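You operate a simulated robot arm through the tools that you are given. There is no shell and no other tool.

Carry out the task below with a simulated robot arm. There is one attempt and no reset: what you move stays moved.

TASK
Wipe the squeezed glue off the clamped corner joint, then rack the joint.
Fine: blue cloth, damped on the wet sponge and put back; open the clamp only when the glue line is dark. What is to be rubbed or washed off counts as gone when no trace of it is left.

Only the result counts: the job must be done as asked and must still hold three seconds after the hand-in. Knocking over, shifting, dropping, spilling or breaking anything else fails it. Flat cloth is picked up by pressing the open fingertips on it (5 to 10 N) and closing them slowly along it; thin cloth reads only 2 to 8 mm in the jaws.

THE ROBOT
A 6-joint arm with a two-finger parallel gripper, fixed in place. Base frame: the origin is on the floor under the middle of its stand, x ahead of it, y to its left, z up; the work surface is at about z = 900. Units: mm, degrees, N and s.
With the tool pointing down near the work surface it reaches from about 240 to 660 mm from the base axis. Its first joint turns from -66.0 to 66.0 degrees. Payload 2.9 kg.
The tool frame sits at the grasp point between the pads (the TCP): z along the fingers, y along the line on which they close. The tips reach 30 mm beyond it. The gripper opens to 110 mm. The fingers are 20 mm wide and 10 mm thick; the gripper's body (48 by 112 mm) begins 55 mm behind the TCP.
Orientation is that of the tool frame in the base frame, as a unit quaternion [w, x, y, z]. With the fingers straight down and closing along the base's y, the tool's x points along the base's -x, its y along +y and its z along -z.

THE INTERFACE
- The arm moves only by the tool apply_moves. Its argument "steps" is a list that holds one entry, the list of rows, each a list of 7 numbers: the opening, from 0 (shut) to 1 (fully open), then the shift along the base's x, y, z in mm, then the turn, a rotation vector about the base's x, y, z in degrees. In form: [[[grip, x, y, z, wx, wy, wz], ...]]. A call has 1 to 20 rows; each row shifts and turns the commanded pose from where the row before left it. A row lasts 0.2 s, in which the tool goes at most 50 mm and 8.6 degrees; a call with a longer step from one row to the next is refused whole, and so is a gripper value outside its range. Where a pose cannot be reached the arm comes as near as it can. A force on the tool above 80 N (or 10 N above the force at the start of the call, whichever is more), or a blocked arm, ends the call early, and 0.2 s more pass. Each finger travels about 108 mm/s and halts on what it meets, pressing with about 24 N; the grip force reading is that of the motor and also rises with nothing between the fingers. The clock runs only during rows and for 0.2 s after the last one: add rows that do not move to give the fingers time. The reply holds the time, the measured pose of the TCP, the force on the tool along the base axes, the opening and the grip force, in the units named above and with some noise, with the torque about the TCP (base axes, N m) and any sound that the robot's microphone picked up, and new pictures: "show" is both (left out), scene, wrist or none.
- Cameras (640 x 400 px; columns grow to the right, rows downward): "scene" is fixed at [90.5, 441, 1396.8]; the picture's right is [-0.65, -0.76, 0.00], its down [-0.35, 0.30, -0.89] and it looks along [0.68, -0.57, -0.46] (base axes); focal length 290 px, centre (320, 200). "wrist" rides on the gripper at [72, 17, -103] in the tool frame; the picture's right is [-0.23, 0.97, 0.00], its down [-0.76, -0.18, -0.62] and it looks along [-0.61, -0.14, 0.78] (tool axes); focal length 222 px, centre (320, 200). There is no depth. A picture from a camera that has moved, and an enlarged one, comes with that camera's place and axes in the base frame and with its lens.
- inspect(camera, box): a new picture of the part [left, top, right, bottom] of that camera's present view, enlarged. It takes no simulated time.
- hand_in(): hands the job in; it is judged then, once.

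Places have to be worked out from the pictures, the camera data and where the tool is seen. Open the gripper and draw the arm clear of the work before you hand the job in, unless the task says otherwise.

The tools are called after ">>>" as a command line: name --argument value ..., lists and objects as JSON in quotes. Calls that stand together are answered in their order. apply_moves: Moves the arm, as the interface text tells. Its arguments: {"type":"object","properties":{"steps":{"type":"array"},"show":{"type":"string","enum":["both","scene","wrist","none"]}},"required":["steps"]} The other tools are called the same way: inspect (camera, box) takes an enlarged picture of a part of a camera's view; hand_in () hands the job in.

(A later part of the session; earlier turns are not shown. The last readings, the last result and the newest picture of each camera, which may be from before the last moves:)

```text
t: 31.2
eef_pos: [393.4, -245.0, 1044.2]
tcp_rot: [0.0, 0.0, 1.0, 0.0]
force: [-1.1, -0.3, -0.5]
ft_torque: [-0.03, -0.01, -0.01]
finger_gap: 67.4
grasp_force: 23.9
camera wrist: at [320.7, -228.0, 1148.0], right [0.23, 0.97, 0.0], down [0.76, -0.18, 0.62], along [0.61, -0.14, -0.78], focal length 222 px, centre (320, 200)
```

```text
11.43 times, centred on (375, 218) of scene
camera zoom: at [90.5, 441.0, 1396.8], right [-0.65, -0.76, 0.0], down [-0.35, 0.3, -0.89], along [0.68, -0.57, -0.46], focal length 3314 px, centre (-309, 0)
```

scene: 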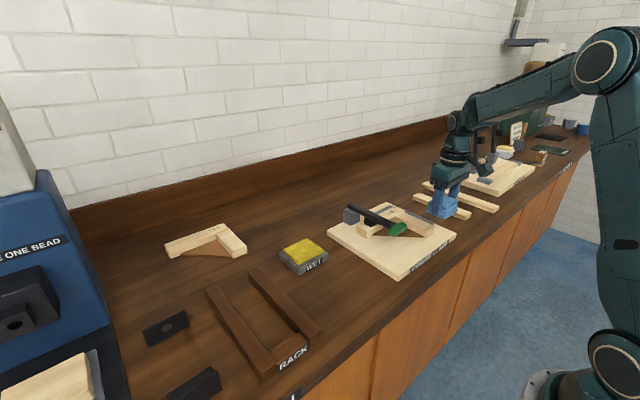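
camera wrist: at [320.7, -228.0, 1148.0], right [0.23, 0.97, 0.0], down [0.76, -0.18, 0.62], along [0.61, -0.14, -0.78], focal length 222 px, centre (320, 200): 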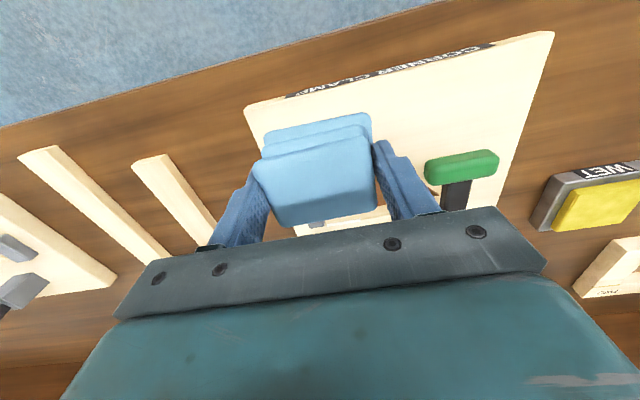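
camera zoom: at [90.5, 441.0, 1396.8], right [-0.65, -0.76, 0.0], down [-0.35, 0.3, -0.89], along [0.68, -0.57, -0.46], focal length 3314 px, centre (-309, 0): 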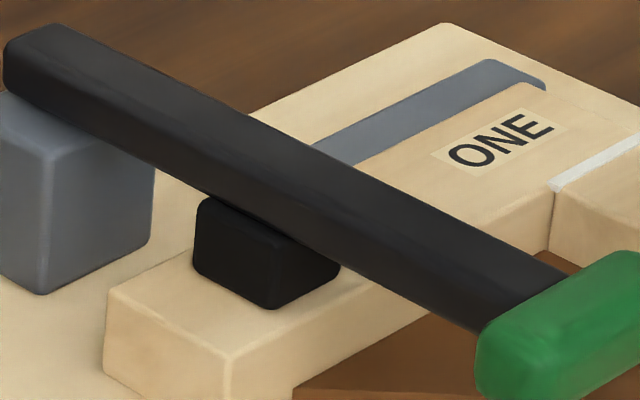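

No traces are visible from the scene camera. I'll take a second view with the wrist camera from beyond the seam.

>>> apply_moves --steps '[[[0.4, 45, 0, 10, 0, 0, 0], [0.4, 48, 0, 10, 0, 0, 0], [0.4, 48, 0, 0, 0, 0, 0], [0.4, 10, 0, 0, 0, 0, 0], [0.4, 0, 0, 0, 0, 0, 0]]]' --show "wrist"

>>> inspect --camera "wrist" --box '[200, 20, 440, 160]'

```text
t: 32.4
eef_pos: [540.6, -244.4, 1069.9]
tcp_rot: [-0.001, -0.001, 1.0, 0.0]
force: [0.0, -0.6, 0.2]
ft_torque: [-0.01, -0.01, -0.03]
finger_gap: 67.2
grasp_force: 24.6
camera wrist: at [467.3, -226.8, 1172.6], right [0.23, 0.97, 0.0], down [0.76, -0.18, 0.62], along [0.61, -0.14, -0.78], focal length 222 px, centre (320, 200)
```

wrist: 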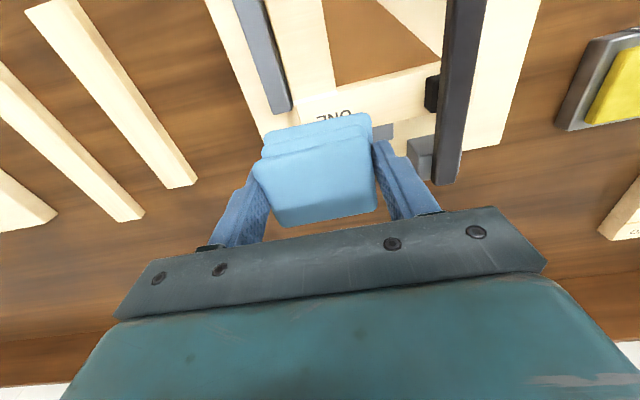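

```text
2.67 times, centred on (320, 90) of wrist
camera zoom: at [467.3, -226.8, 1172.6], right [0.23, 0.97, 0.0], down [0.76, -0.18, 0.62], along [0.61, -0.14, -0.78], focal length 592 px, centre (320, 493)
```

zoom: 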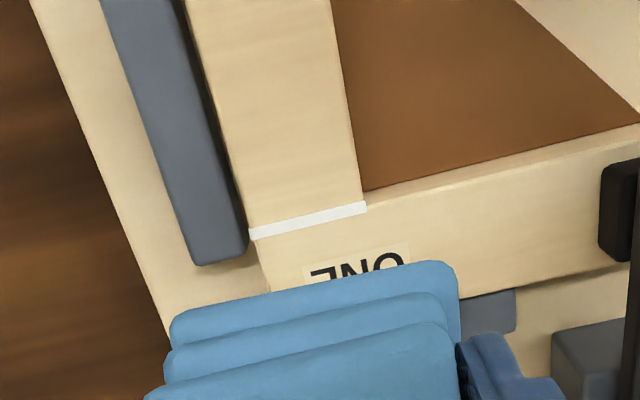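

The bar is clean from this side too; only the white glue line remains, which has to cure. I'll take the cloth back to its home at (418, 81), passing high over the lever.

>>> apply_moves --steps '[[[0.4, -15.3, 40.7, 0, 0, 0, 0], [0.4, -15.3, 40.7, 0, 0, 0, 0], [0.4, -15.3, 40.7, 0, 0, 0, 0], [0.4, -15.3, 40.7, 0, 0, 0, 0], [0.4, -15.3, 40.7, 0, 0, 0, 0], [0.4, -15.3, 40.7, 0, 0, 0, 0], [0.4, -15.3, 40.7, 0, 0, 0, 0], [0.4, -15.3, 40.7, 0, 0, 0, 0], [0.4, 0, 0, -40, 0, 0, 0], [0.4, 0, 0, -40, 0, 0, 0], [0.4, 0, 0, -30, 0, 0, 0], [0.4, 0, 0, -10, 0, 0, 0], [0.4, 0, 0, -5, 0, 0, 0], [0.4, 0, 0, 0, 0, 0, 0]]]'

```text
t: 35.4
eef_pos: [417.1, 80.9, 943.1]
tcp_rot: [0.0, 0.0, 1.0, 0.0]
force: [0.1, -0.3, 0.3]
ft_torque: [-0.01, 0.0, 0.01]
finger_gap: 67.2
grasp_force: 24.3
camera wrist: at [342.9, 98.4, 1046.7], right [0.23, 0.97, 0.0], down [0.76, -0.18, 0.62], along [0.61, -0.14, -0.78], focal length 222 px, centre (320, 200)
```

scene: 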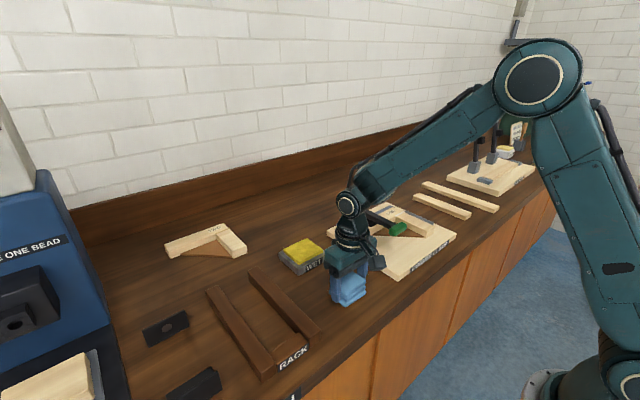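
wrist: 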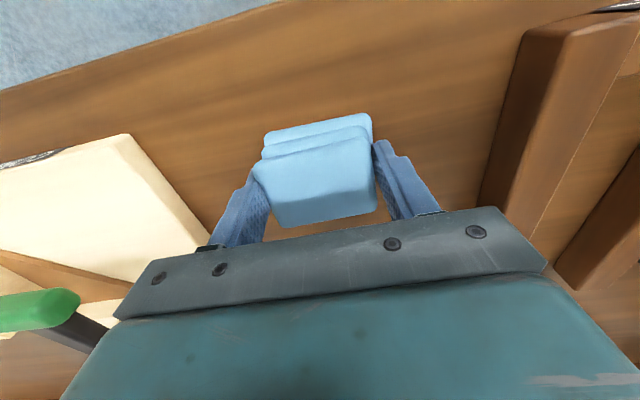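

The cloth is above its home with about 5 mm to go. I'll lower it until it touches.

>>> apply_moves --steps '[[[0.4, 1, 0, -2, 0, 0, 0], [0.4, 0, 0, -1.5, 0, 0, 0], [0.4, 0, 0, -1, 0, 0, 0], [0.4, 0, 0, 0, 0, 0, 0]]]' --show "none"

```text
t: 36.4
eef_pos: [418.7, 81.4, 938.4]
tcp_rot: [0.001, 0.0, 1.0, 0.0]
force: [-0.1, -0.2, 0.1]
ft_torque: [-0.01, 0.04, 0.0]
finger_gap: 67.4
grasp_force: 23.6
```

>>> apply_moves --steps '[[[0.4, 0, 0, -1, 0, 0, 0], [0.4, 0, 0, -0.7, 0, 0, 0], [0.4, 0, 0, 0, 0, 0, 0]]]' --show "none"

```text
t: 37.2
eef_pos: [418.3, 81.7, 937.5]
tcp_rot: [0.0, -0.001, 1.0, 0.0]
force: [0.2, 0.6, -0.2]
ft_torque: [-0.02, 0.03, -0.01]
finger_gap: 67.2
grasp_force: 23.5
```

>>> apply_moves --steps '[[[0.4, 0, 0, -1, 0, 0, 0], [0.4, 0, 0, -0.8, 0, 0, 0], [0.4, 0, 0, 0, 0, 0, 0]]]' --show "none"

```text
t: 38.0
eef_pos: [418.2, 82.6, 936.2]
tcp_rot: [0.002, 0.0, 1.0, 0.0]
force: [1.1, -0.8, 16.1]
ft_torque: [-0.03, 0.29, 0.01]
finger_gap: 67.3
grasp_force: 24.0
```

It's resting on the bench. I'll ease off slightly, open the fingers gently and rise straight up.

>>> apply_moves --steps '[[[0.4, 0, 0, 0.7, 0, 0, 0], [0.62, 0, 0, 0, 0, 0, 0], [0.7, 0, 0, 0, 0, 0, 0], [0.85, 0, 0, 0, 0, 0, 0], [1, 0, 0, 0, 0, 0, 0], [1, 0, 0, 20, 0, 0, 0], [1, 0, 0, 40, 0, 0, 0], [1, 0, 0, 40, 0, 0, 0], [1, 0, 0, 0, 0, 0, 0]]]'

>>> inspect --camera "scene" --box '[340, 180, 460, 280]'

>>> inspect --camera "wrist" --box '[200, 40, 440, 220]'

```text
t: 40.0
eef_pos: [418.3, 84.3, 1038.1]
tcp_rot: [0.0, 0.0, 1.0, 0.0]
force: [0.6, -0.2, 0.3]
ft_torque: [0.01, -0.01, 0.0]
finger_gap: 110.2
grasp_force: 0.1
camera wrist: at [344.7, 100.3, 1141.1], right [0.23, 0.97, 0.0], down [0.76, -0.18, 0.62], along [0.61, -0.14, -0.78], focal length 222 px, centre (320, 200)
```

scene: 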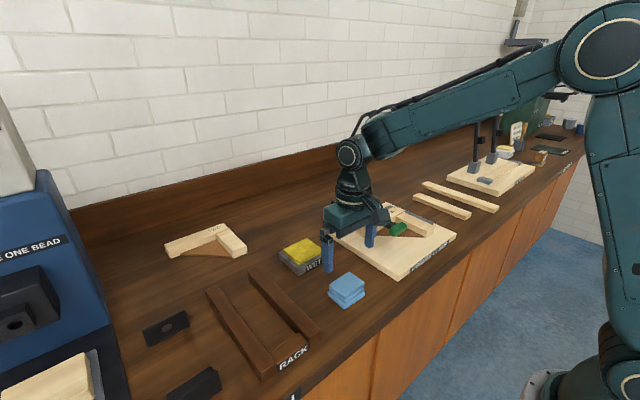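
wrist: 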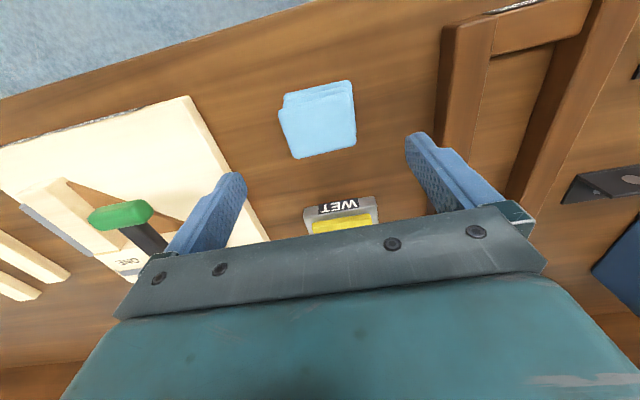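

```text
4.00 times, centred on (400, 230) of scene
camera zoom: at [90.5, 441.0, 1396.8], right [-0.65, -0.76, 0.0], down [-0.35, 0.3, -0.89], along [0.68, -0.57, -0.46], focal length 1160 px, centre (0, 80)
```

zoom: 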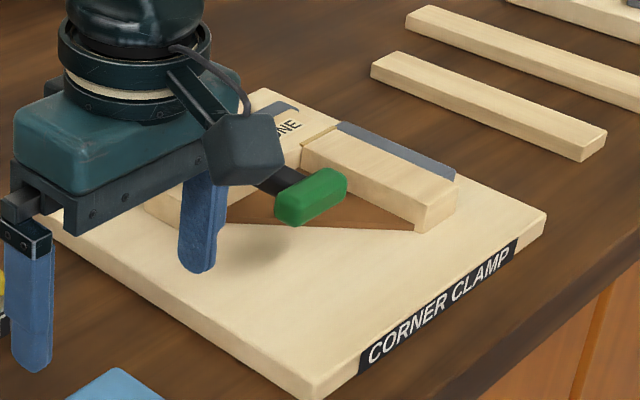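

```text
2.22 times, centred on (320, 130) of wrist
camera zoom: at [344.7, 100.3, 1141.1], right [0.23, 0.97, 0.0], down [0.76, -0.18, 0.62], along [0.61, -0.14, -0.78], focal length 494 px, centre (320, 356)
```

zoom: 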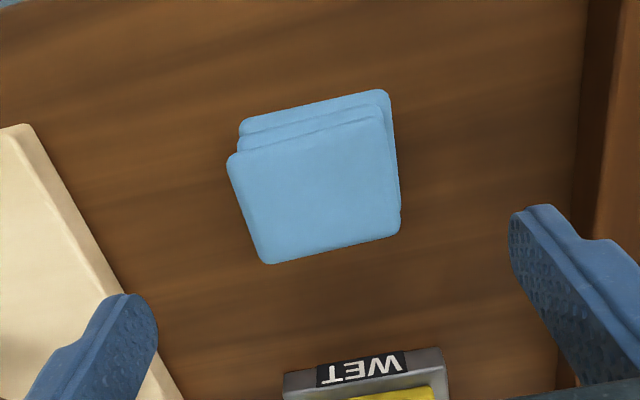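

The cloth is back home. The seam looks different now, so I'll zoom in on the glue line's colour.

>>> inspect --camera "scene" --box '[380, 205, 440, 245]'

>>> inspect --camera "wrist" --box '[0, 150, 200, 290]'

```text
10.00 times, centred on (410, 225) of scene
camera zoom: at [90.5, 441.0, 1396.8], right [-0.65, -0.76, 0.0], down [-0.35, 0.3, -0.89], along [0.68, -0.57, -0.46], focal length 2900 px, centre (-580, -50)
```

zoom: 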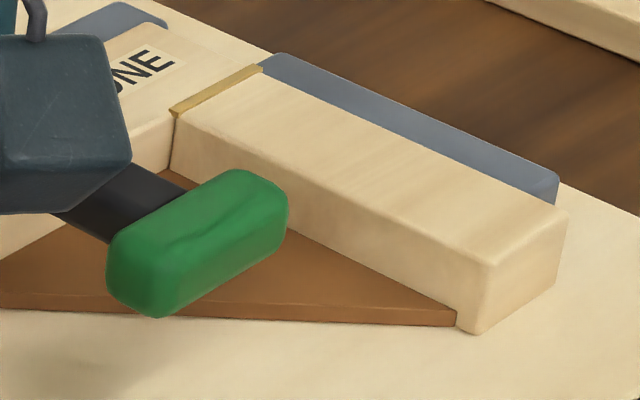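

```text
2.86 times, centred on (100, 220) of wrist
camera zoom: at [344.7, 100.3, 1141.1], right [0.23, 0.97, 0.0], down [0.76, -0.18, 0.62], along [0.61, -0.14, -0.78], focal length 635 px, centre (949, 143)
```

zoom: 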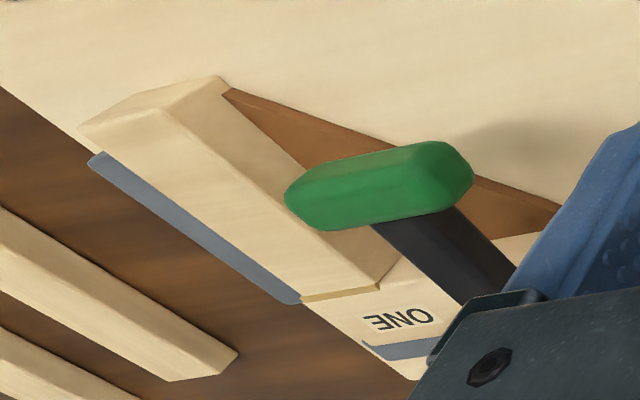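

The line has gone from white to tan, so it isn't dark yet. While it cures I'll use the time to survey the rack from above.

>>> apply_moves --steps '[[[1, -10, 40, 10, 0, 0, 0], [1, -10, 40, 10, 0, 0, 0], [1, -10, 40, 10, 0, 0, 0], [1, -10, 40, 10, 0, 0, 0], [1, 0, 20, 0, 0, 0, 0], [1, 0, 0, 0, 0, 0, 0]]]'

>>> inspect --camera "wrist" --box '[200, 20, 440, 220]'

>>> inspect --camera "scene" --box '[320, 180, 480, 280]'

>>> inspect --camera "scene" --box '[190, 250, 340, 390]'

```text
t: 41.4
eef_pos: [380.4, 263.8, 1075.2]
tcp_rot: [0.0, 0.0, 1.0, 0.0]
force: [-0.1, -0.3, 0.6]
ft_torque: [0.01, 0.02, 0.01]
finger_gap: 110.0
grasp_force: 0.1
camera wrist: at [306.6, 280.7, 1178.6], right [0.23, 0.97, 0.0], down [0.76, -0.18, 0.62], along [0.61, -0.14, -0.78], focal length 222 px, centre (320, 200)
```

scene: 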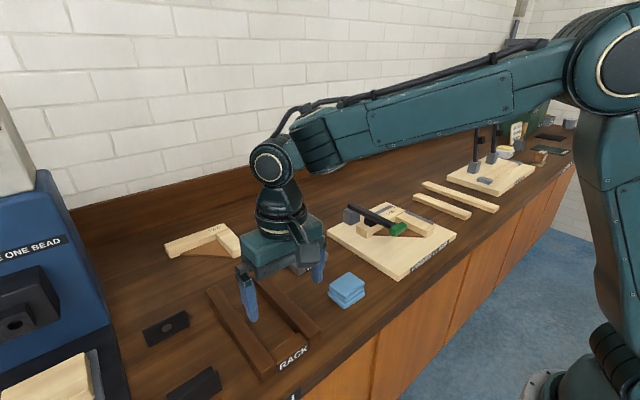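
wrist: 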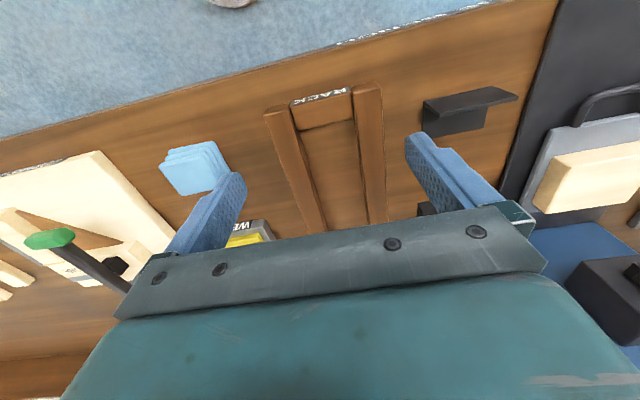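

```text
2.00 times, centred on (320, 120) of wrist
camera zoom: at [306.6, 280.7, 1178.6], right [0.23, 0.97, 0.0], down [0.76, -0.18, 0.62], along [0.61, -0.14, -0.78], focal length 444 px, centre (320, 360)
```

zoom: 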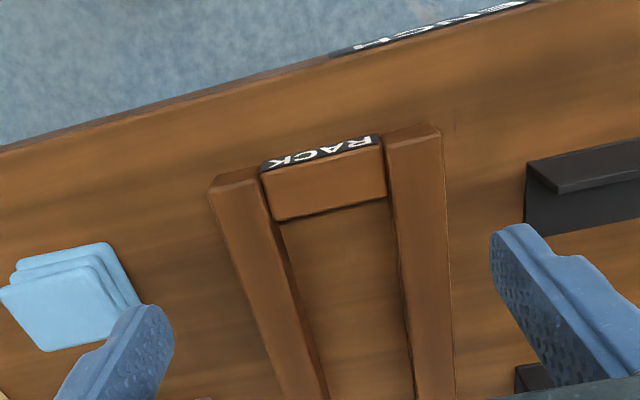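

```text
4.00 times, centred on (400, 230) of scene
camera zoom: at [90.5, 441.1, 1396.8], right [-0.65, -0.76, 0.0], down [-0.35, 0.3, -0.89], along [0.68, -0.57, -0.46], focal length 1160 px, centre (0, 80)
```

zoom: 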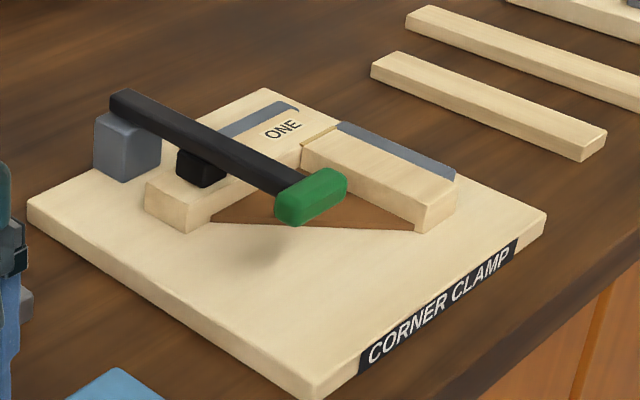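

```text
2.86 times, centred on (265, 320) of scene
camera zoom: at [90.5, 441.1, 1396.8], right [-0.65, -0.76, 0.0], down [-0.35, 0.3, -0.89], along [0.68, -0.57, -0.46], focal length 828 px, centre (477, -143)
```

zoom: 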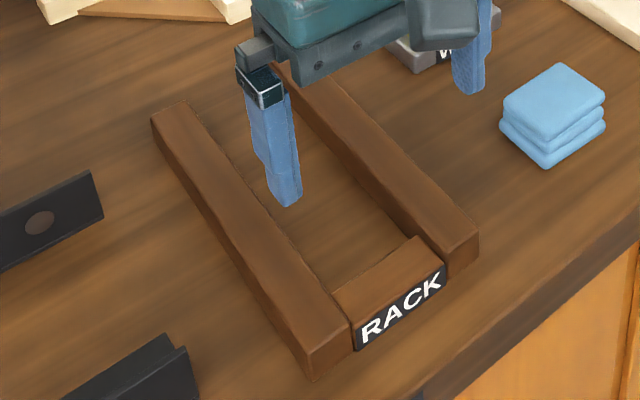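

The rack's rail tops are near z 933 and span y 205–328 and x 369–607, with a 68 mm slot, so the joint will lie flat across the rails. Now I'll go back over the clamp to measure the lever and joint while the glue cures.

>>> apply_moves --steps '[[[1, 0, -45, 0, 0, 0, 0], [1, 0, -45, 0, 0, 0, 0], [1, 0, -45, 0, 0, 0, 0], [1, 0, -45, 0, 0, 0, 0], [1, 0, -45, 0, 0, 0, 0], [1, 0, -45, 0, 0, 0, 0], [1, 0, -45, 0, 0, 0, 0], [1, 0, -45, 0, 0, 0, 0], [1, 0, -44, 0, 0, 0, 0], [1, 0, 0, 0, 0, 0, 0]]]'

>>> inspect --camera "wrist" --box '[200, 60, 440, 240]'

>>> inspect --camera "scene" --box '[320, 190, 420, 260]'

```text
t: 43.6
eef_pos: [378.2, -144.2, 1079.0]
tcp_rot: [0.0, -0.001, 1.0, 0.0]
force: [-0.1, 0.7, 0.2]
ft_torque: [-0.02, 0.03, 0.0]
finger_gap: 110.0
grasp_force: 0.0
camera wrist: at [305.2, -127.9, 1181.8], right [0.23, 0.97, 0.0], down [0.76, -0.18, 0.62], along [0.61, -0.14, -0.78], focal length 222 px, centre (320, 200)
```

scene: 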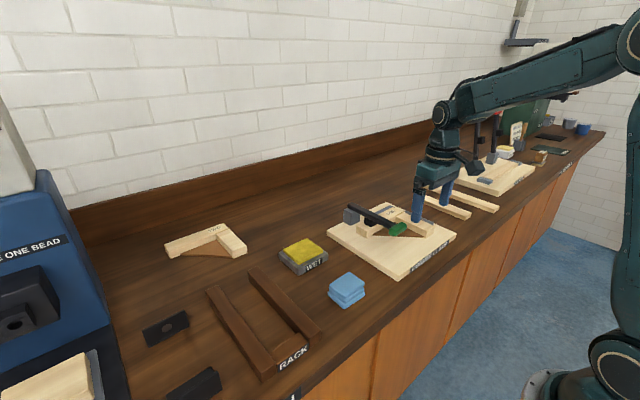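
wrist: 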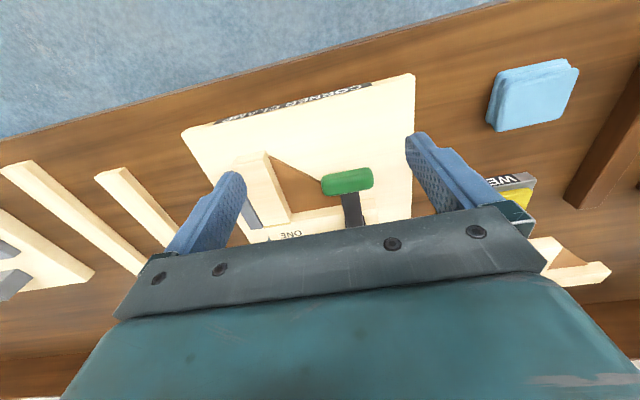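

```text
2.22 times, centred on (320, 150) of wrist
camera zoom: at [305.2, -127.9, 1181.8], right [0.23, 0.97, 0.0], down [0.76, -0.18, 0.62], along [0.61, -0.14, -0.78], focal length 494 px, centre (320, 311)
```

zoom: 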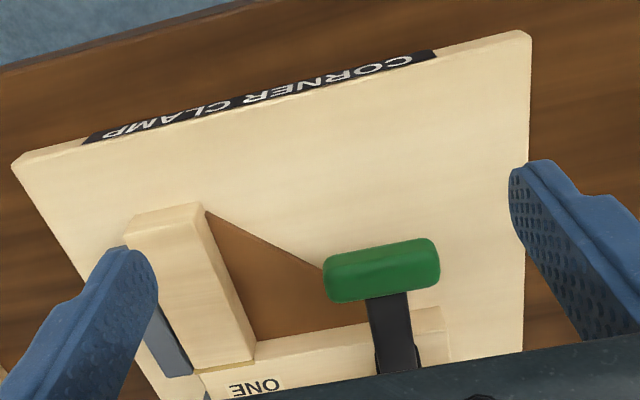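

```text
5.71 times, centred on (370, 225) of scene
camera zoom: at [90.5, 441.0, 1396.8], right [-0.65, -0.76, 0.0], down [-0.35, 0.3, -0.89], along [0.68, -0.57, -0.46], focal length 1657 px, centre (34, 57)
```

zoom: 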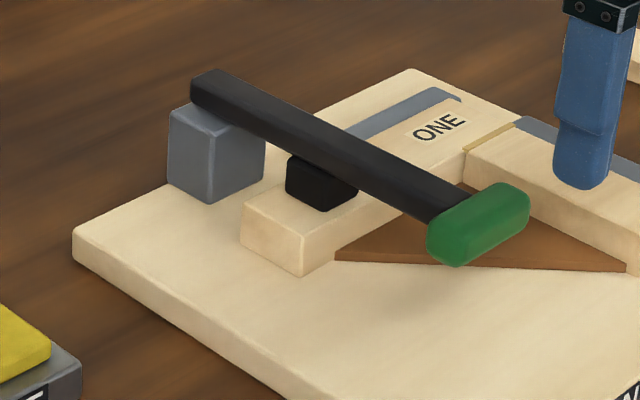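

The handle spans y −157…−101 at x ≈ 444, z ≈ 980, with the pivot near x ≈ 617; the seam is still tan, so the clamp stays shut. I'll hover above the handle, staying clear of it, while time passes.

>>> apply_moves --steps '[[[1, 30, 7, -5, 0, 0, 0], [1, 35, 7, -5, 0, 0, 0], [1, 0, 0, 0, 0, 0, 0], [1, 0, 0, 0, 0, 0, 0], [1, 0, 0, 0, 0, 0, 0], [1, 0, 0, 0, 0, 0, 0], [1, 0, 0, 0, 0, 0, 0], [1, 0, 0, 0, 0, 0, 0], [1, 0, 0, 0, 0, 0, 0], [1, 0, 0, 0, 0, 0, 0]]]'

>>> inspect --camera "scene" --box '[380, 205, 440, 245]'

>>> inspect --camera "wrist" --box '[180, 40, 460, 240]'

```text
t: 45.8
eef_pos: [441.8, -128.0, 1068.4]
tcp_rot: [0.0, 0.0, 1.0, 0.0]
force: [0.5, -0.4, -0.3]
ft_torque: [0.02, -0.01, 0.01]
finger_gap: 110.2
grasp_force: 0.1
camera wrist: at [370.6, -112.6, 1171.4], right [0.23, 0.97, 0.0], down [0.76, -0.18, 0.62], along [0.61, -0.14, -0.78], focal length 222 px, centre (320, 200)
```

scene: 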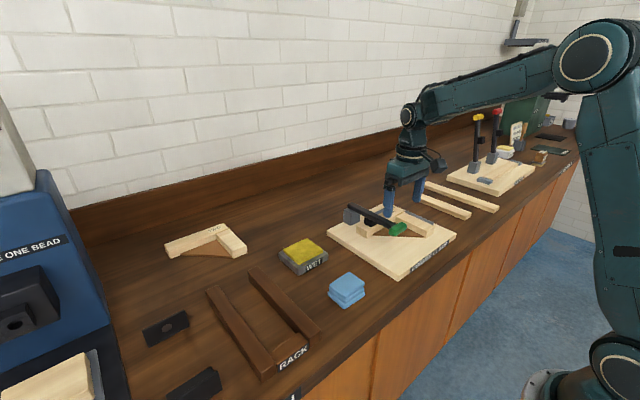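
wrist: 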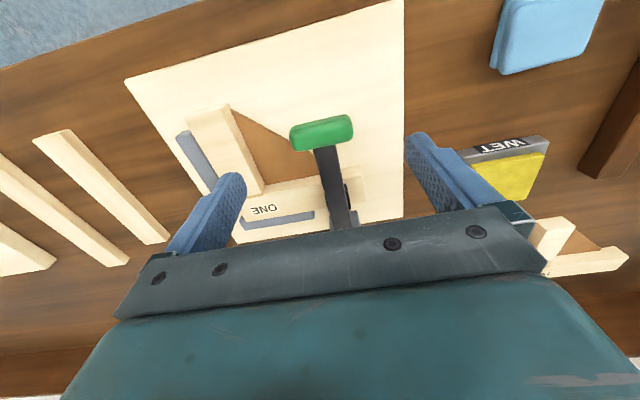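

```text
10.00 times, centred on (410, 225) of scene
camera zoom: at [90.5, 441.0, 1396.8], right [-0.65, -0.76, 0.0], down [-0.35, 0.3, -0.89], along [0.68, -0.57, -0.46], focal length 2900 px, centre (-580, -50)
```

zoom: 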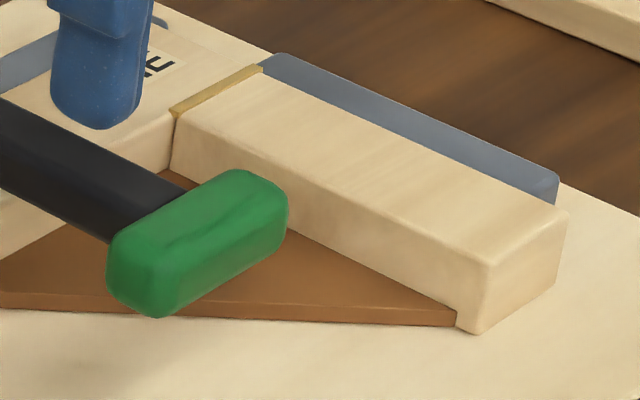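

```text
2.00 times, centred on (320, 140) of wrist
camera zoom: at [370.6, -112.6, 1171.4], right [0.23, 0.97, 0.0], down [0.76, -0.18, 0.62], along [0.61, -0.14, -0.78], focal length 444 px, centre (320, 320)
```

zoom: 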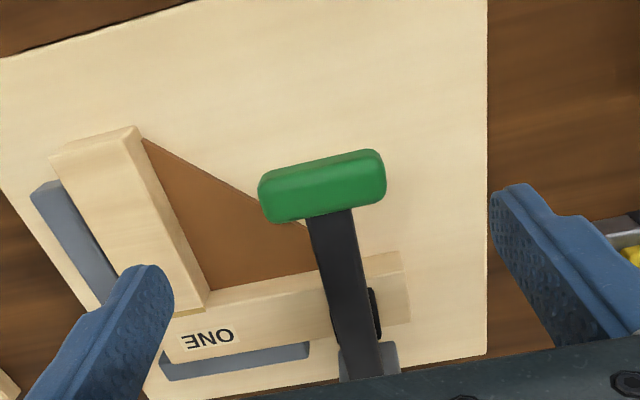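

The seam is still tan. I'll wait 4 s in place and check again.

>>> apply_moves --steps '[[[1, 0, 0, 0, 0, 0, 0], [1, 0, 0, 0, 0, 0, 0], [1, 0, 0, 0, 0, 0, 0], [1, 0, 0, 0, 0, 0, 0], [1, 0, 0, 0, 0, 0, 0], [1, 0, 0, 0, 0, 0, 0], [1, 0, 0, 0, 0, 0, 0], [1, 0, 0, 0, 0, 0, 0], [1, 0, 0, 0, 0, 0, 0], [1, 0, 0, 0, 0, 0, 0], [1, 0, 0, 0, 0, 0, 0], [1, 0, 0, 0, 0, 0, 0], [1, 0, 0, 0, 0, 0, 0], [1, 0, 0, 0, 0, 0, 0], [1, 0, 0, 0, 0, 0, 0], [1, 0, 0, 0, 0, 0, 0], [1, 0, 0, 0, 0, 0, 0], [1, 0, 0, 0, 0, 0, 0], [1, 0, 0, 0, 0, 0, 0], [1, 0, 0, 0, 0, 0, 0]]]' --show "none"

>>> inspect --camera "scene" --box '[380, 205, 440, 245]'

```text
t: 50.0
eef_pos: [442.5, -129.2, 1068.1]
tcp_rot: [0.0, 0.0, 1.0, 0.001]
force: [1.2, 0.2, 0.3]
ft_torque: [0.03, 0.02, -0.01]
finger_gap: 109.8
grasp_force: 0.0
```

```text
10.00 times, centred on (410, 225) of scene
camera zoom: at [90.5, 441.0, 1396.8], right [-0.65, -0.76, 0.0], down [-0.35, 0.3, -0.89], along [0.68, -0.57, -0.46], focal length 2900 px, centre (-580, -50)
```

zoom: 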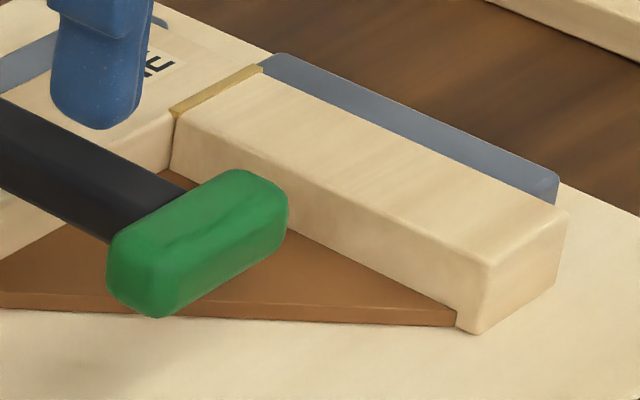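

Still tan at t = 50. I'll keep waiting and check every 4 s.

>>> apply_moves --steps '[[[1, 0, 0, 0, 0, 0, 0], [1, 0, 0, 0, 0, 0, 0], [1, 0, 0, 0, 0, 0, 0], [1, 0, 0, 0, 0, 0, 0], [1, 0, 0, 0, 0, 0, 0], [1, 0, 0, 0, 0, 0, 0], [1, 0, 0, 0, 0, 0, 0], [1, 0, 0, 0, 0, 0, 0], [1, 0, 0, 0, 0, 0, 0], [1, 0, 0, 0, 0, 0, 0], [1, 0, 0, 0, 0, 0, 0], [1, 0, 0, 0, 0, 0, 0], [1, 0, 0, 0, 0, 0, 0], [1, 0, 0, 0, 0, 0, 0], [1, 0, 0, 0, 0, 0, 0], [1, 0, 0, 0, 0, 0, 0], [1, 0, 0, 0, 0, 0, 0], [1, 0, 0, 0, 0, 0, 0], [1, 0, 0, 0, 0, 0, 0], [1, 0, 0, 0, 0, 0, 0]]]' --show "none"

>>> inspect --camera "scene" --box '[380, 205, 440, 245]'

```text
t: 54.2
eef_pos: [443.5, -129.6, 1067.9]
tcp_rot: [0.0, 0.0, 1.0, 0.001]
force: [-0.8, -0.1, 0.2]
ft_torque: [-0.01, 0.01, -0.03]
finger_gap: 109.8
grasp_force: 0.0
```

```text
10.00 times, centred on (410, 225) of scene
camera zoom: at [90.5, 441.0, 1396.8], right [-0.65, -0.76, 0.0], down [-0.35, 0.3, -0.89], along [0.68, -0.57, -0.46], focal length 2900 px, centre (-580, -50)
```

zoom: 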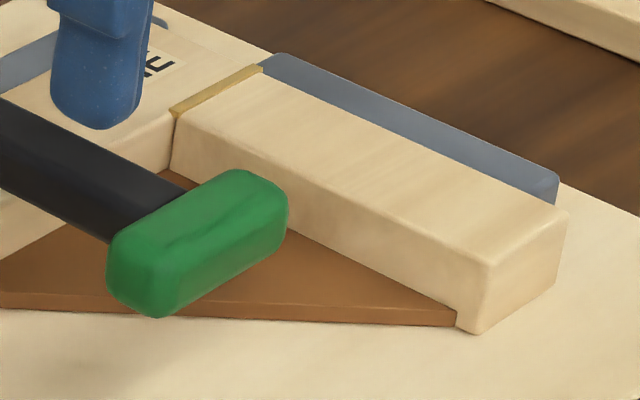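

Still tan at t = 54. Waiting longer.

>>> apply_moves --steps '[[[1, 0, 0, 0, 0, 0, 0], [1, 0, 0, 0, 0, 0, 0], [1, 0, 0, 0, 0, 0, 0], [1, 0, 0, 0, 0, 0, 0], [1, 0, 0, 0, 0, 0, 0], [1, 0, 0, 0, 0, 0, 0], [1, 0, 0, 0, 0, 0, 0], [1, 0, 0, 0, 0, 0, 0], [1, 0, 0, 0, 0, 0, 0], [1, 0, 0, 0, 0, 0, 0], [1, 0, 0, 0, 0, 0, 0], [1, 0, 0, 0, 0, 0, 0], [1, 0, 0, 0, 0, 0, 0], [1, 0, 0, 0, 0, 0, 0], [1, 0, 0, 0, 0, 0, 0], [1, 0, 0, 0, 0, 0, 0], [1, 0, 0, 0, 0, 0, 0], [1, 0, 0, 0, 0, 0, 0], [1, 0, 0, 0, 0, 0, 0], [1, 0, 0, 0, 0, 0, 0]]]' --show "none"

>>> inspect --camera "scene" --box '[380, 205, 440, 245]'

```text
t: 58.4
eef_pos: [443.5, -128.8, 1068.8]
tcp_rot: [0.0, -0.001, 1.0, 0.0]
force: [0.6, 0.9, -0.3]
ft_torque: [0.0, 0.02, -0.01]
finger_gap: 110.3
grasp_force: 0.1
```

```text
10.00 times, centred on (410, 225) of scene
camera zoom: at [90.5, 441.0, 1396.8], right [-0.65, -0.76, 0.0], down [-0.35, 0.3, -0.89], along [0.68, -0.57, -0.46], focal length 2900 px, centre (-580, -50)
```

zoom: 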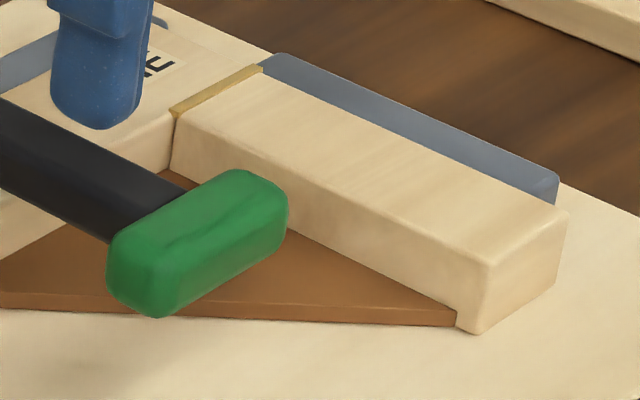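

No change at t = 58. I'll keep waiting before touching the lever.

>>> apply_moves --steps '[[[1, 0, 0, 0, 0, 0, 0], [1, 0, 0, 0, 0, 0, 0], [1, 0, 0, 0, 0, 0, 0], [1, 0, 0, 0, 0, 0, 0], [1, 0, 0, 0, 0, 0, 0], [1, 0, 0, 0, 0, 0, 0], [1, 0, 0, 0, 0, 0, 0], [1, 0, 0, 0, 0, 0, 0], [1, 0, 0, 0, 0, 0, 0], [1, 0, 0, 0, 0, 0, 0], [1, 0, 0, 0, 0, 0, 0], [1, 0, 0, 0, 0, 0, 0], [1, 0, 0, 0, 0, 0, 0], [1, 0, 0, 0, 0, 0, 0], [1, 0, 0, 0, 0, 0, 0], [1, 0, 0, 0, 0, 0, 0], [1, 0, 0, 0, 0, 0, 0], [1, 0, 0, 0, 0, 0, 0], [1, 0, 0, 0, 0, 0, 0], [1, 0, 0, 0, 0, 0, 0]]]' --show "none"

>>> inspect --camera "scene" --box '[380, 205, 440, 245]'

```text
t: 62.6
eef_pos: [442.7, -129.6, 1068.2]
tcp_rot: [0.0, 0.0, 1.0, -0.001]
force: [-0.8, 0.8, 0.2]
ft_torque: [-0.01, -0.02, 0.01]
finger_gap: 109.9
grasp_force: 0.0
```

```text
10.00 times, centred on (410, 225) of scene
camera zoom: at [90.5, 441.0, 1396.8], right [-0.65, -0.76, 0.0], down [-0.35, 0.3, -0.89], along [0.68, -0.57, -0.46], focal length 2900 px, centre (-580, -50)
```

zoom: 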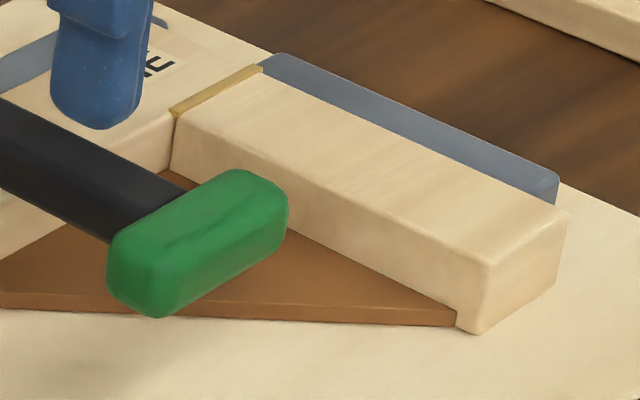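

Still tan. Joint TWO on the bench may show what a cured line looks like, so I'll check it for reference.

>>> inspect --camera "scene" --box '[155, 210, 260, 275]'

>>> inspect --camera "scene" --box '[390, 205, 415, 222]'

>>> inspect --camera "wrist" --box '[220, 160, 320, 230]'

```text
6.10 times, centred on (208, 242) of scene
camera zoom: at [90.5, 441.0, 1396.8], right [-0.65, -0.76, 0.0], down [-0.35, 0.3, -0.89], along [0.68, -0.57, -0.46], focal length 1767 px, centre (1006, -59)
```

zoom: 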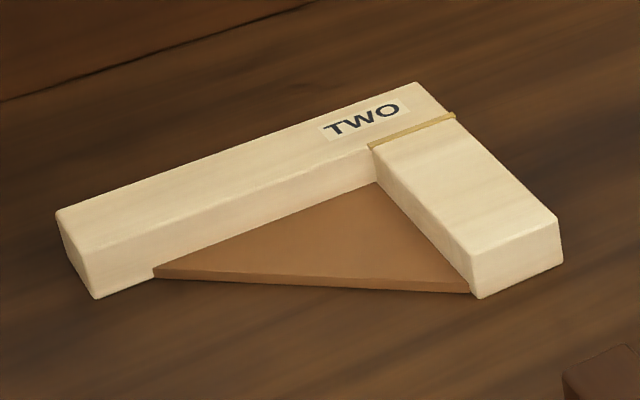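

```text
16.00 times, centred on (402, 214) of scene
camera zoom: at [90.5, 441.0, 1396.8], right [-0.65, -0.76, 0.0], down [-0.35, 0.3, -0.89], along [0.68, -0.57, -0.46], focal length 4639 px, centre (-1000, -16)
```

zoom: 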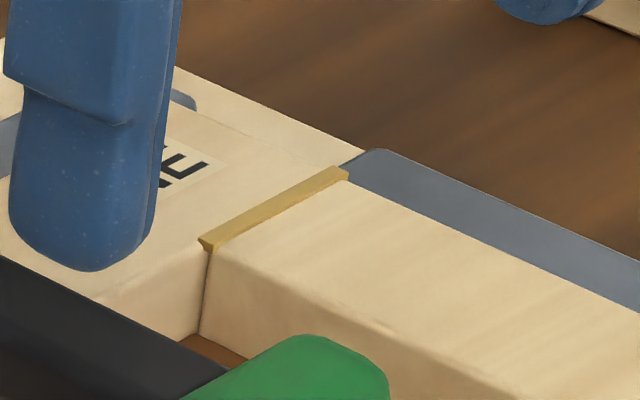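

```text
5.71 times, centred on (270, 195) of wrist
camera zoom: at [370.6, -112.6, 1171.4], right [0.23, 0.97, 0.0], down [0.76, -0.18, 0.62], along [0.61, -0.14, -0.78], focal length 1269 px, centre (606, 229)
```

zoom: 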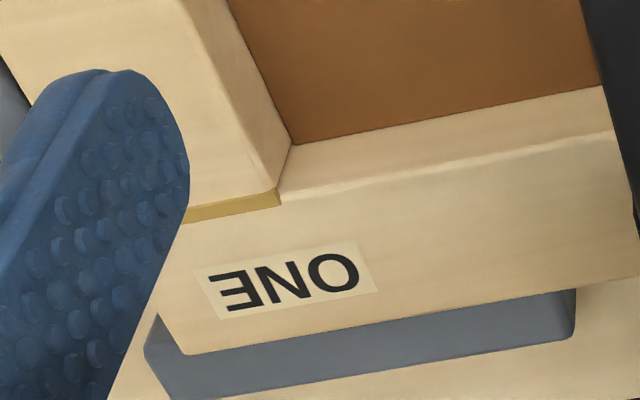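

TWO, a finished loose joint, has the same tan line, so this may already be the cured "dark" shade. I'll wait another 8 s to see whether it darkens any further before deciding.

>>> apply_moves --steps '[[[1, 0, 0, 0, 0, 0, 0], [1, 0, 0, 0, 0, 0, 0], [1, 0, 0, 0, 0, 0, 0], [1, 0, 0, 0, 0, 0, 0], [1, 0, 0, 0, 0, 0, 0], [1, 0, 0, 0, 0, 0, 0], [1, 0, 0, 0, 0, 0, 0], [1, 0, 0, 0, 0, 0, 0], [1, 0, 0, 0, 0, 0, 0], [1, 0, 0, 0, 0, 0, 0], [1, 0, 0, 0, 0, 0, 0], [1, 0, 0, 0, 0, 0, 0], [1, 0, 0, 0, 0, 0, 0], [1, 0, 0, 0, 0, 0, 0], [1, 0, 0, 0, 0, 0, 0], [1, 0, 0, 0, 0, 0, 0], [1, 0, 0, 0, 0, 0, 0], [1, 0, 0, 0, 0, 0, 0], [1, 0, 0, 0, 0, 0, 0], [1, 0, 0, 0, 0, 0, 0]]]' --show "none"

>>> apply_moves --steps '[[[1, 0, 0, 0, 0, 0, 0], [1, 0, 0, 0, 0, 0, 0], [1, 0, 0, 0, 0, 0, 0], [1, 0, 0, 0, 0, 0, 0], [1, 0, 0, 0, 0, 0, 0], [1, 0, 0, 0, 0, 0, 0], [1, 0, 0, 0, 0, 0, 0], [1, 0, 0, 0, 0, 0, 0], [1, 0, 0, 0, 0, 0, 0], [1, 0, 0, 0, 0, 0, 0], [1, 0, 0, 0, 0, 0, 0], [1, 0, 0, 0, 0, 0, 0], [1, 0, 0, 0, 0, 0, 0], [1, 0, 0, 0, 0, 0, 0], [1, 0, 0, 0, 0, 0, 0], [1, 0, 0, 0, 0, 0, 0], [1, 0, 0, 0, 0, 0, 0], [1, 0, 0, 0, 0, 0, 0], [1, 0, 0, 0, 0, 0, 0], [1, 0, 0, 0, 0, 0, 0]]]' --show "none"

>>> inspect --camera "scene" --box '[390, 205, 415, 222]'

>>> inspect --camera "scene" --box '[210, 220, 240, 240]'

```text
t: 66.8
eef_pos: [443.2, -130.6, 1067.8]
tcp_rot: [0.0, 0.0, 1.0, 0.0]
force: [-0.1, -0.5, -0.9]
ft_torque: [-0.01, 0.01, 0.03]
finger_gap: 110.0
grasp_force: 0.0
```

```text
t: 71.0
eef_pos: [444.2, -129.5, 1068.0]
tcp_rot: [0.0, 0.0, 1.0, 0.0]
force: [0.2, 0.1, -0.1]
ft_torque: [0.01, 0.0, 0.03]
finger_gap: 110.0
grasp_force: 0.0
```

```text
16.00 times, centred on (402, 214) of scene
camera zoom: at [90.5, 441.0, 1396.8], right [-0.65, -0.76, 0.0], down [-0.35, 0.3, -0.89], along [0.68, -0.57, -0.46], focal length 4639 px, centre (-1000, -16)
```

zoom: 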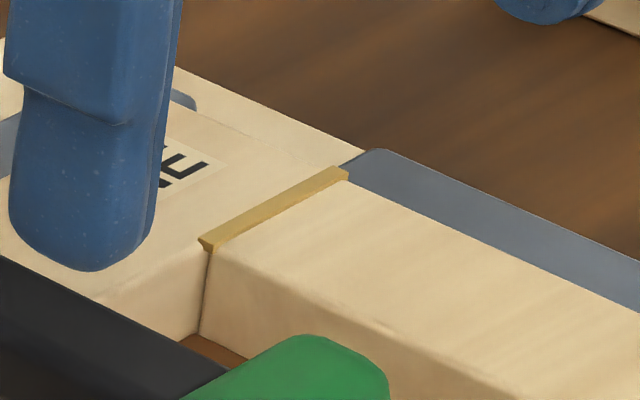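

```text
16.00 times, centred on (225, 230) of scene
camera zoom: at [90.5, 441.0, 1396.8], right [-0.65, -0.76, 0.0], down [-0.35, 0.3, -0.89], along [0.68, -0.57, -0.46], focal length 4639 px, centre (1840, -280)
```

zoom: 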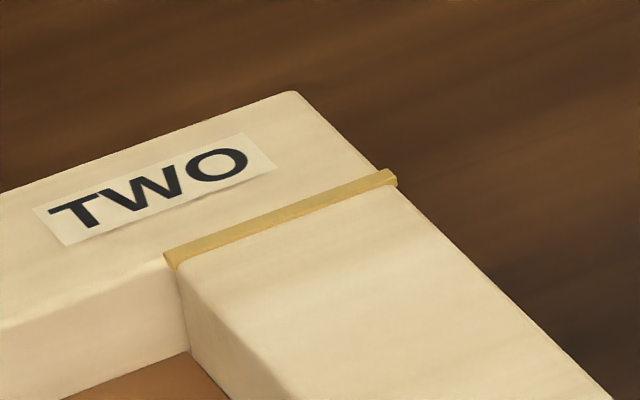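

Both lines now match exactly. For safety I'll wait about 12 s more, in case there's a later, darker stage.

>>> apply_moves --steps '[[[1, 0, 0, 0, 0, 0, 0], [1, 0, 0, 0, 0, 0, 0], [1, 0, 0, 0, 0, 0, 0], [1, 0, 0, 0, 0, 0, 0], [1, 0, 0, 0, 0, 0, 0], [1, 0, 0, 0, 0, 0, 0], [1, 0, 0, 0, 0, 0, 0], [1, 0, 0, 0, 0, 0, 0], [1, 0, 0, 0, 0, 0, 0], [1, 0, 0, 0, 0, 0, 0], [1, 0, 0, 0, 0, 0, 0], [1, 0, 0, 0, 0, 0, 0], [1, 0, 0, 0, 0, 0, 0], [1, 0, 0, 0, 0, 0, 0], [1, 0, 0, 0, 0, 0, 0], [1, 0, 0, 0, 0, 0, 0], [1, 0, 0, 0, 0, 0, 0], [1, 0, 0, 0, 0, 0, 0], [1, 0, 0, 0, 0, 0, 0], [1, 0, 0, 0, 0, 0, 0]]]' --show "none"

>>> apply_moves --steps '[[[1, 0, 0, 0, 0, 0, 0], [1, 0, 0, 0, 0, 0, 0], [1, 0, 0, 0, 0, 0, 0], [1, 0, 0, 0, 0, 0, 0], [1, 0, 0, 0, 0, 0, 0], [1, 0, 0, 0, 0, 0, 0], [1, 0, 0, 0, 0, 0, 0], [1, 0, 0, 0, 0, 0, 0], [1, 0, 0, 0, 0, 0, 0], [1, 0, 0, 0, 0, 0, 0], [1, 0, 0, 0, 0, 0, 0], [1, 0, 0, 0, 0, 0, 0], [1, 0, 0, 0, 0, 0, 0], [1, 0, 0, 0, 0, 0, 0], [1, 0, 0, 0, 0, 0, 0], [1, 0, 0, 0, 0, 0, 0], [1, 0, 0, 0, 0, 0, 0], [1, 0, 0, 0, 0, 0, 0], [1, 0, 0, 0, 0, 0, 0], [1, 0, 0, 0, 0, 0, 0]]]' --show "none"

>>> apply_moves --steps '[[[1, 0, 0, 0, 0, 0, 0], [1, 0, 0, 0, 0, 0, 0], [1, 0, 0, 0, 0, 0, 0], [1, 0, 0, 0, 0, 0, 0], [1, 0, 0, 0, 0, 0, 0], [1, 0, 0, 0, 0, 0, 0], [1, 0, 0, 0, 0, 0, 0], [1, 0, 0, 0, 0, 0, 0], [1, 0, 0, 0, 0, 0, 0], [1, 0, 0, 0, 0, 0, 0], [1, 0, 0, 0, 0, 0, 0], [1, 0, 0, 0, 0, 0, 0], [1, 0, 0, 0, 0, 0, 0], [1, 0, 0, 0, 0, 0, 0], [1, 0, 0, 0, 0, 0, 0], [1, 0, 0, 0, 0, 0, 0], [1, 0, 0, 0, 0, 0, 0], [1, 0, 0, 0, 0, 0, 0], [1, 0, 0, 0, 0, 0, 0], [1, 0, 0, 0, 0, 0, 0]]]' --show "none"

>>> inspect --camera "scene" --box '[390, 205, 415, 222]'

```text
t: 75.2
eef_pos: [442.6, -128.8, 1068.5]
tcp_rot: [0.0, 0.0, 1.0, 0.0]
force: [-0.2, 0.3, 0.3]
ft_torque: [-0.03, 0.01, 0.02]
finger_gap: 110.2
grasp_force: 0.0
```

```text
t: 79.4
eef_pos: [443.4, -129.2, 1068.3]
tcp_rot: [0.0, 0.0, 1.0, -0.001]
force: [0.9, -0.2, -0.7]
ft_torque: [-0.02, 0.0, 0.0]
finger_gap: 109.7
grasp_force: 0.0
```

```text
t: 83.6
eef_pos: [443.2, -129.9, 1068.9]
tcp_rot: [0.0, 0.001, 1.0, 0.0]
force: [0.0, 0.4, -0.6]
ft_torque: [-0.02, 0.03, -0.01]
finger_gap: 110.2
grasp_force: 0.0
```

```text
16.00 times, centred on (402, 214) of scene
camera zoom: at [90.5, 441.0, 1396.8], right [-0.65, -0.76, 0.0], down [-0.35, 0.3, -0.89], along [0.68, -0.57, -0.46], focal length 4639 px, centre (-1000, -16)
```

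zoom: 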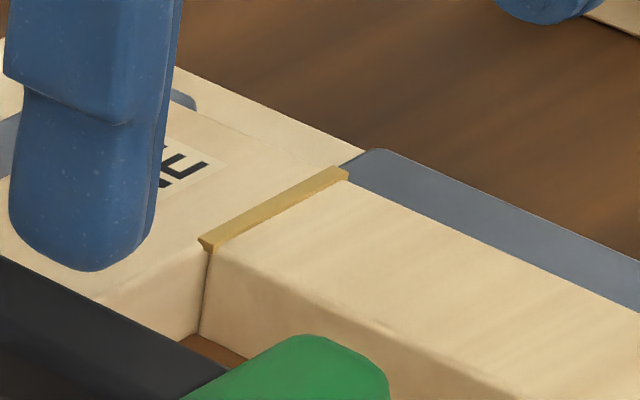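

The line has stayed at the cured amber for over 40 s and matches TWO, so I take it as dark and set. I'll lower the open fingers around the green handle.

>>> apply_moves --steps '[[[1, 0.5, 0, -25, 0, 0, 0], [1, 0, 0, -25, 0, 0, 0], [1, 0, 0, -25, 0, 0, 0], [1, 0, 0, -12, 0, 0, 0], [1, 0, 0, 0, 0, 0, 0]]]'

>>> inspect --camera "scene" --box '[330, 180, 450, 260]'

```text
t: 84.8
eef_pos: [442.7, -127.5, 978.5]
tcp_rot: [0.0, 0.0, 1.0, 0.0]
force: [-0.1, 0.2, -0.2]
ft_torque: [0.0, -0.01, 0.01]
finger_gap: 110.2
grasp_force: 0.0
camera wrist: at [369.2, -110.7, 1082.0], right [0.23, 0.97, 0.0], down [0.76, -0.18, 0.62], along [0.61, -0.14, -0.78], focal length 222 px, centre (320, 200)
```

scene: 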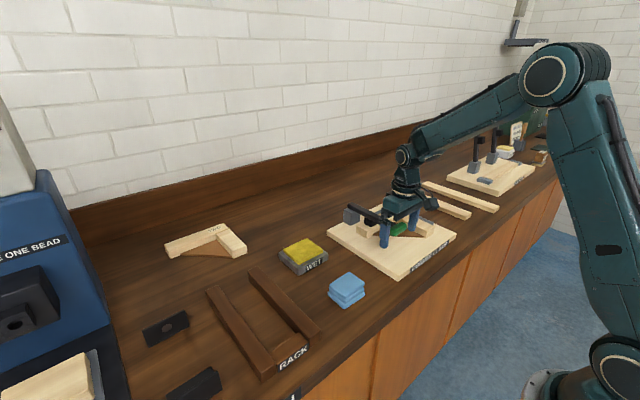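
wrist: 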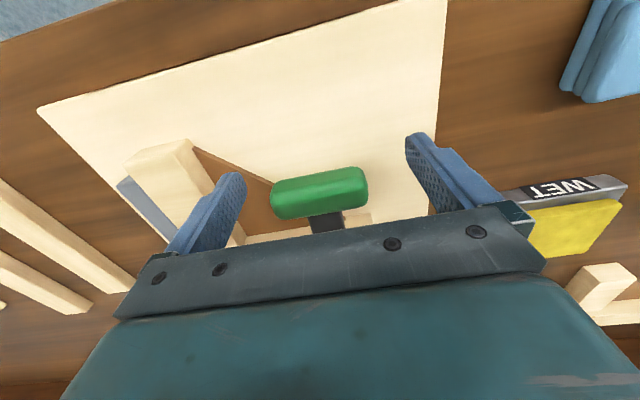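

```text
5.00 times, centred on (390, 220) of scene
camera zoom: at [90.5, 441.0, 1396.8], right [-0.65, -0.76, 0.0], down [-0.35, 0.3, -0.89], along [0.68, -0.57, -0.46], focal length 1450 px, centre (-30, 100)
```

zoom: 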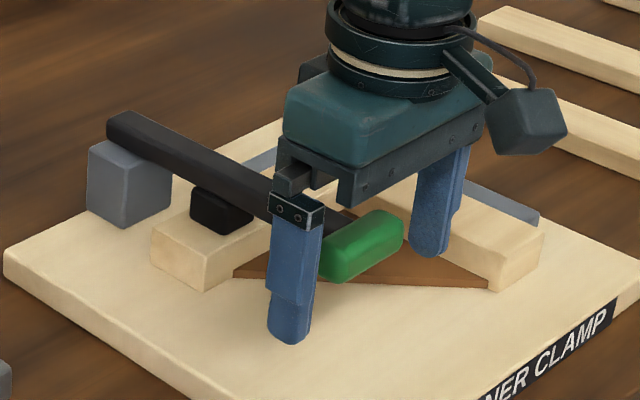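

The handle sits right at the TCP between the fingers. I'll close on it.

>>> apply_moves --steps '[[[0.8, 0, 0, 0, 0, 0, 0], [0.65, 0, 0, 0, 0, 0, 0], [0.55, 0, 0, 0, 0, 0, 0], [0.5, 0, 0, 0, 0, 0, 0], [0.45, 0, 0, 0, 0, 0, 0], [0.4, 0, 0, 0, 0, 0, 0], [0.4, 0, 0, 0, 0, 0, 0]]]' --show "wrist"

```text
t: 86.4
eef_pos: [442.1, -129.9, 979.7]
tcp_rot: [0.001, 0.002, 1.0, -0.001]
force: [2.6, -25.8, -0.9]
ft_torque: [0.42, 0.12, 0.08]
finger_gap: 57.7
grasp_force: 44.9
camera wrist: at [369.3, -112.2, 1082.3], right [0.23, 0.97, 0.0], down [0.76, -0.18, 0.62], along [0.61, -0.15, -0.78], focal length 222 px, centre (320, 200)
```

wrist: 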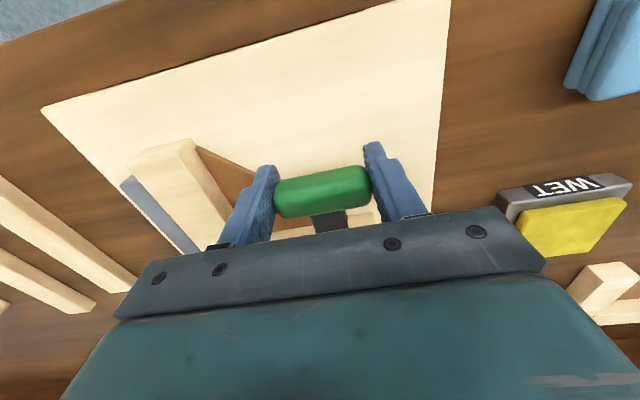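

Gripped at 58 mm, but a 26 N side load shows my hand sits slightly too far +y. I'll shift −1.5 mm to relieve it.

>>> apply_moves --steps '[[[0.4, 0, -0.8, 0, 0, 0, 0], [0.4, 0, -0.7, 0, 0, 0, 0], [0.4, 0, 0, 0, 0, 0, 0]]]' --show "none"

```text
t: 87.2
eef_pos: [441.8, -130.3, 979.3]
tcp_rot: [0.0, 0.001, 1.0, -0.001]
force: [-13.5, -18.5, 4.3]
ft_torque: [0.02, -0.97, -0.24]
finger_gap: 57.7
grasp_force: 45.1
```

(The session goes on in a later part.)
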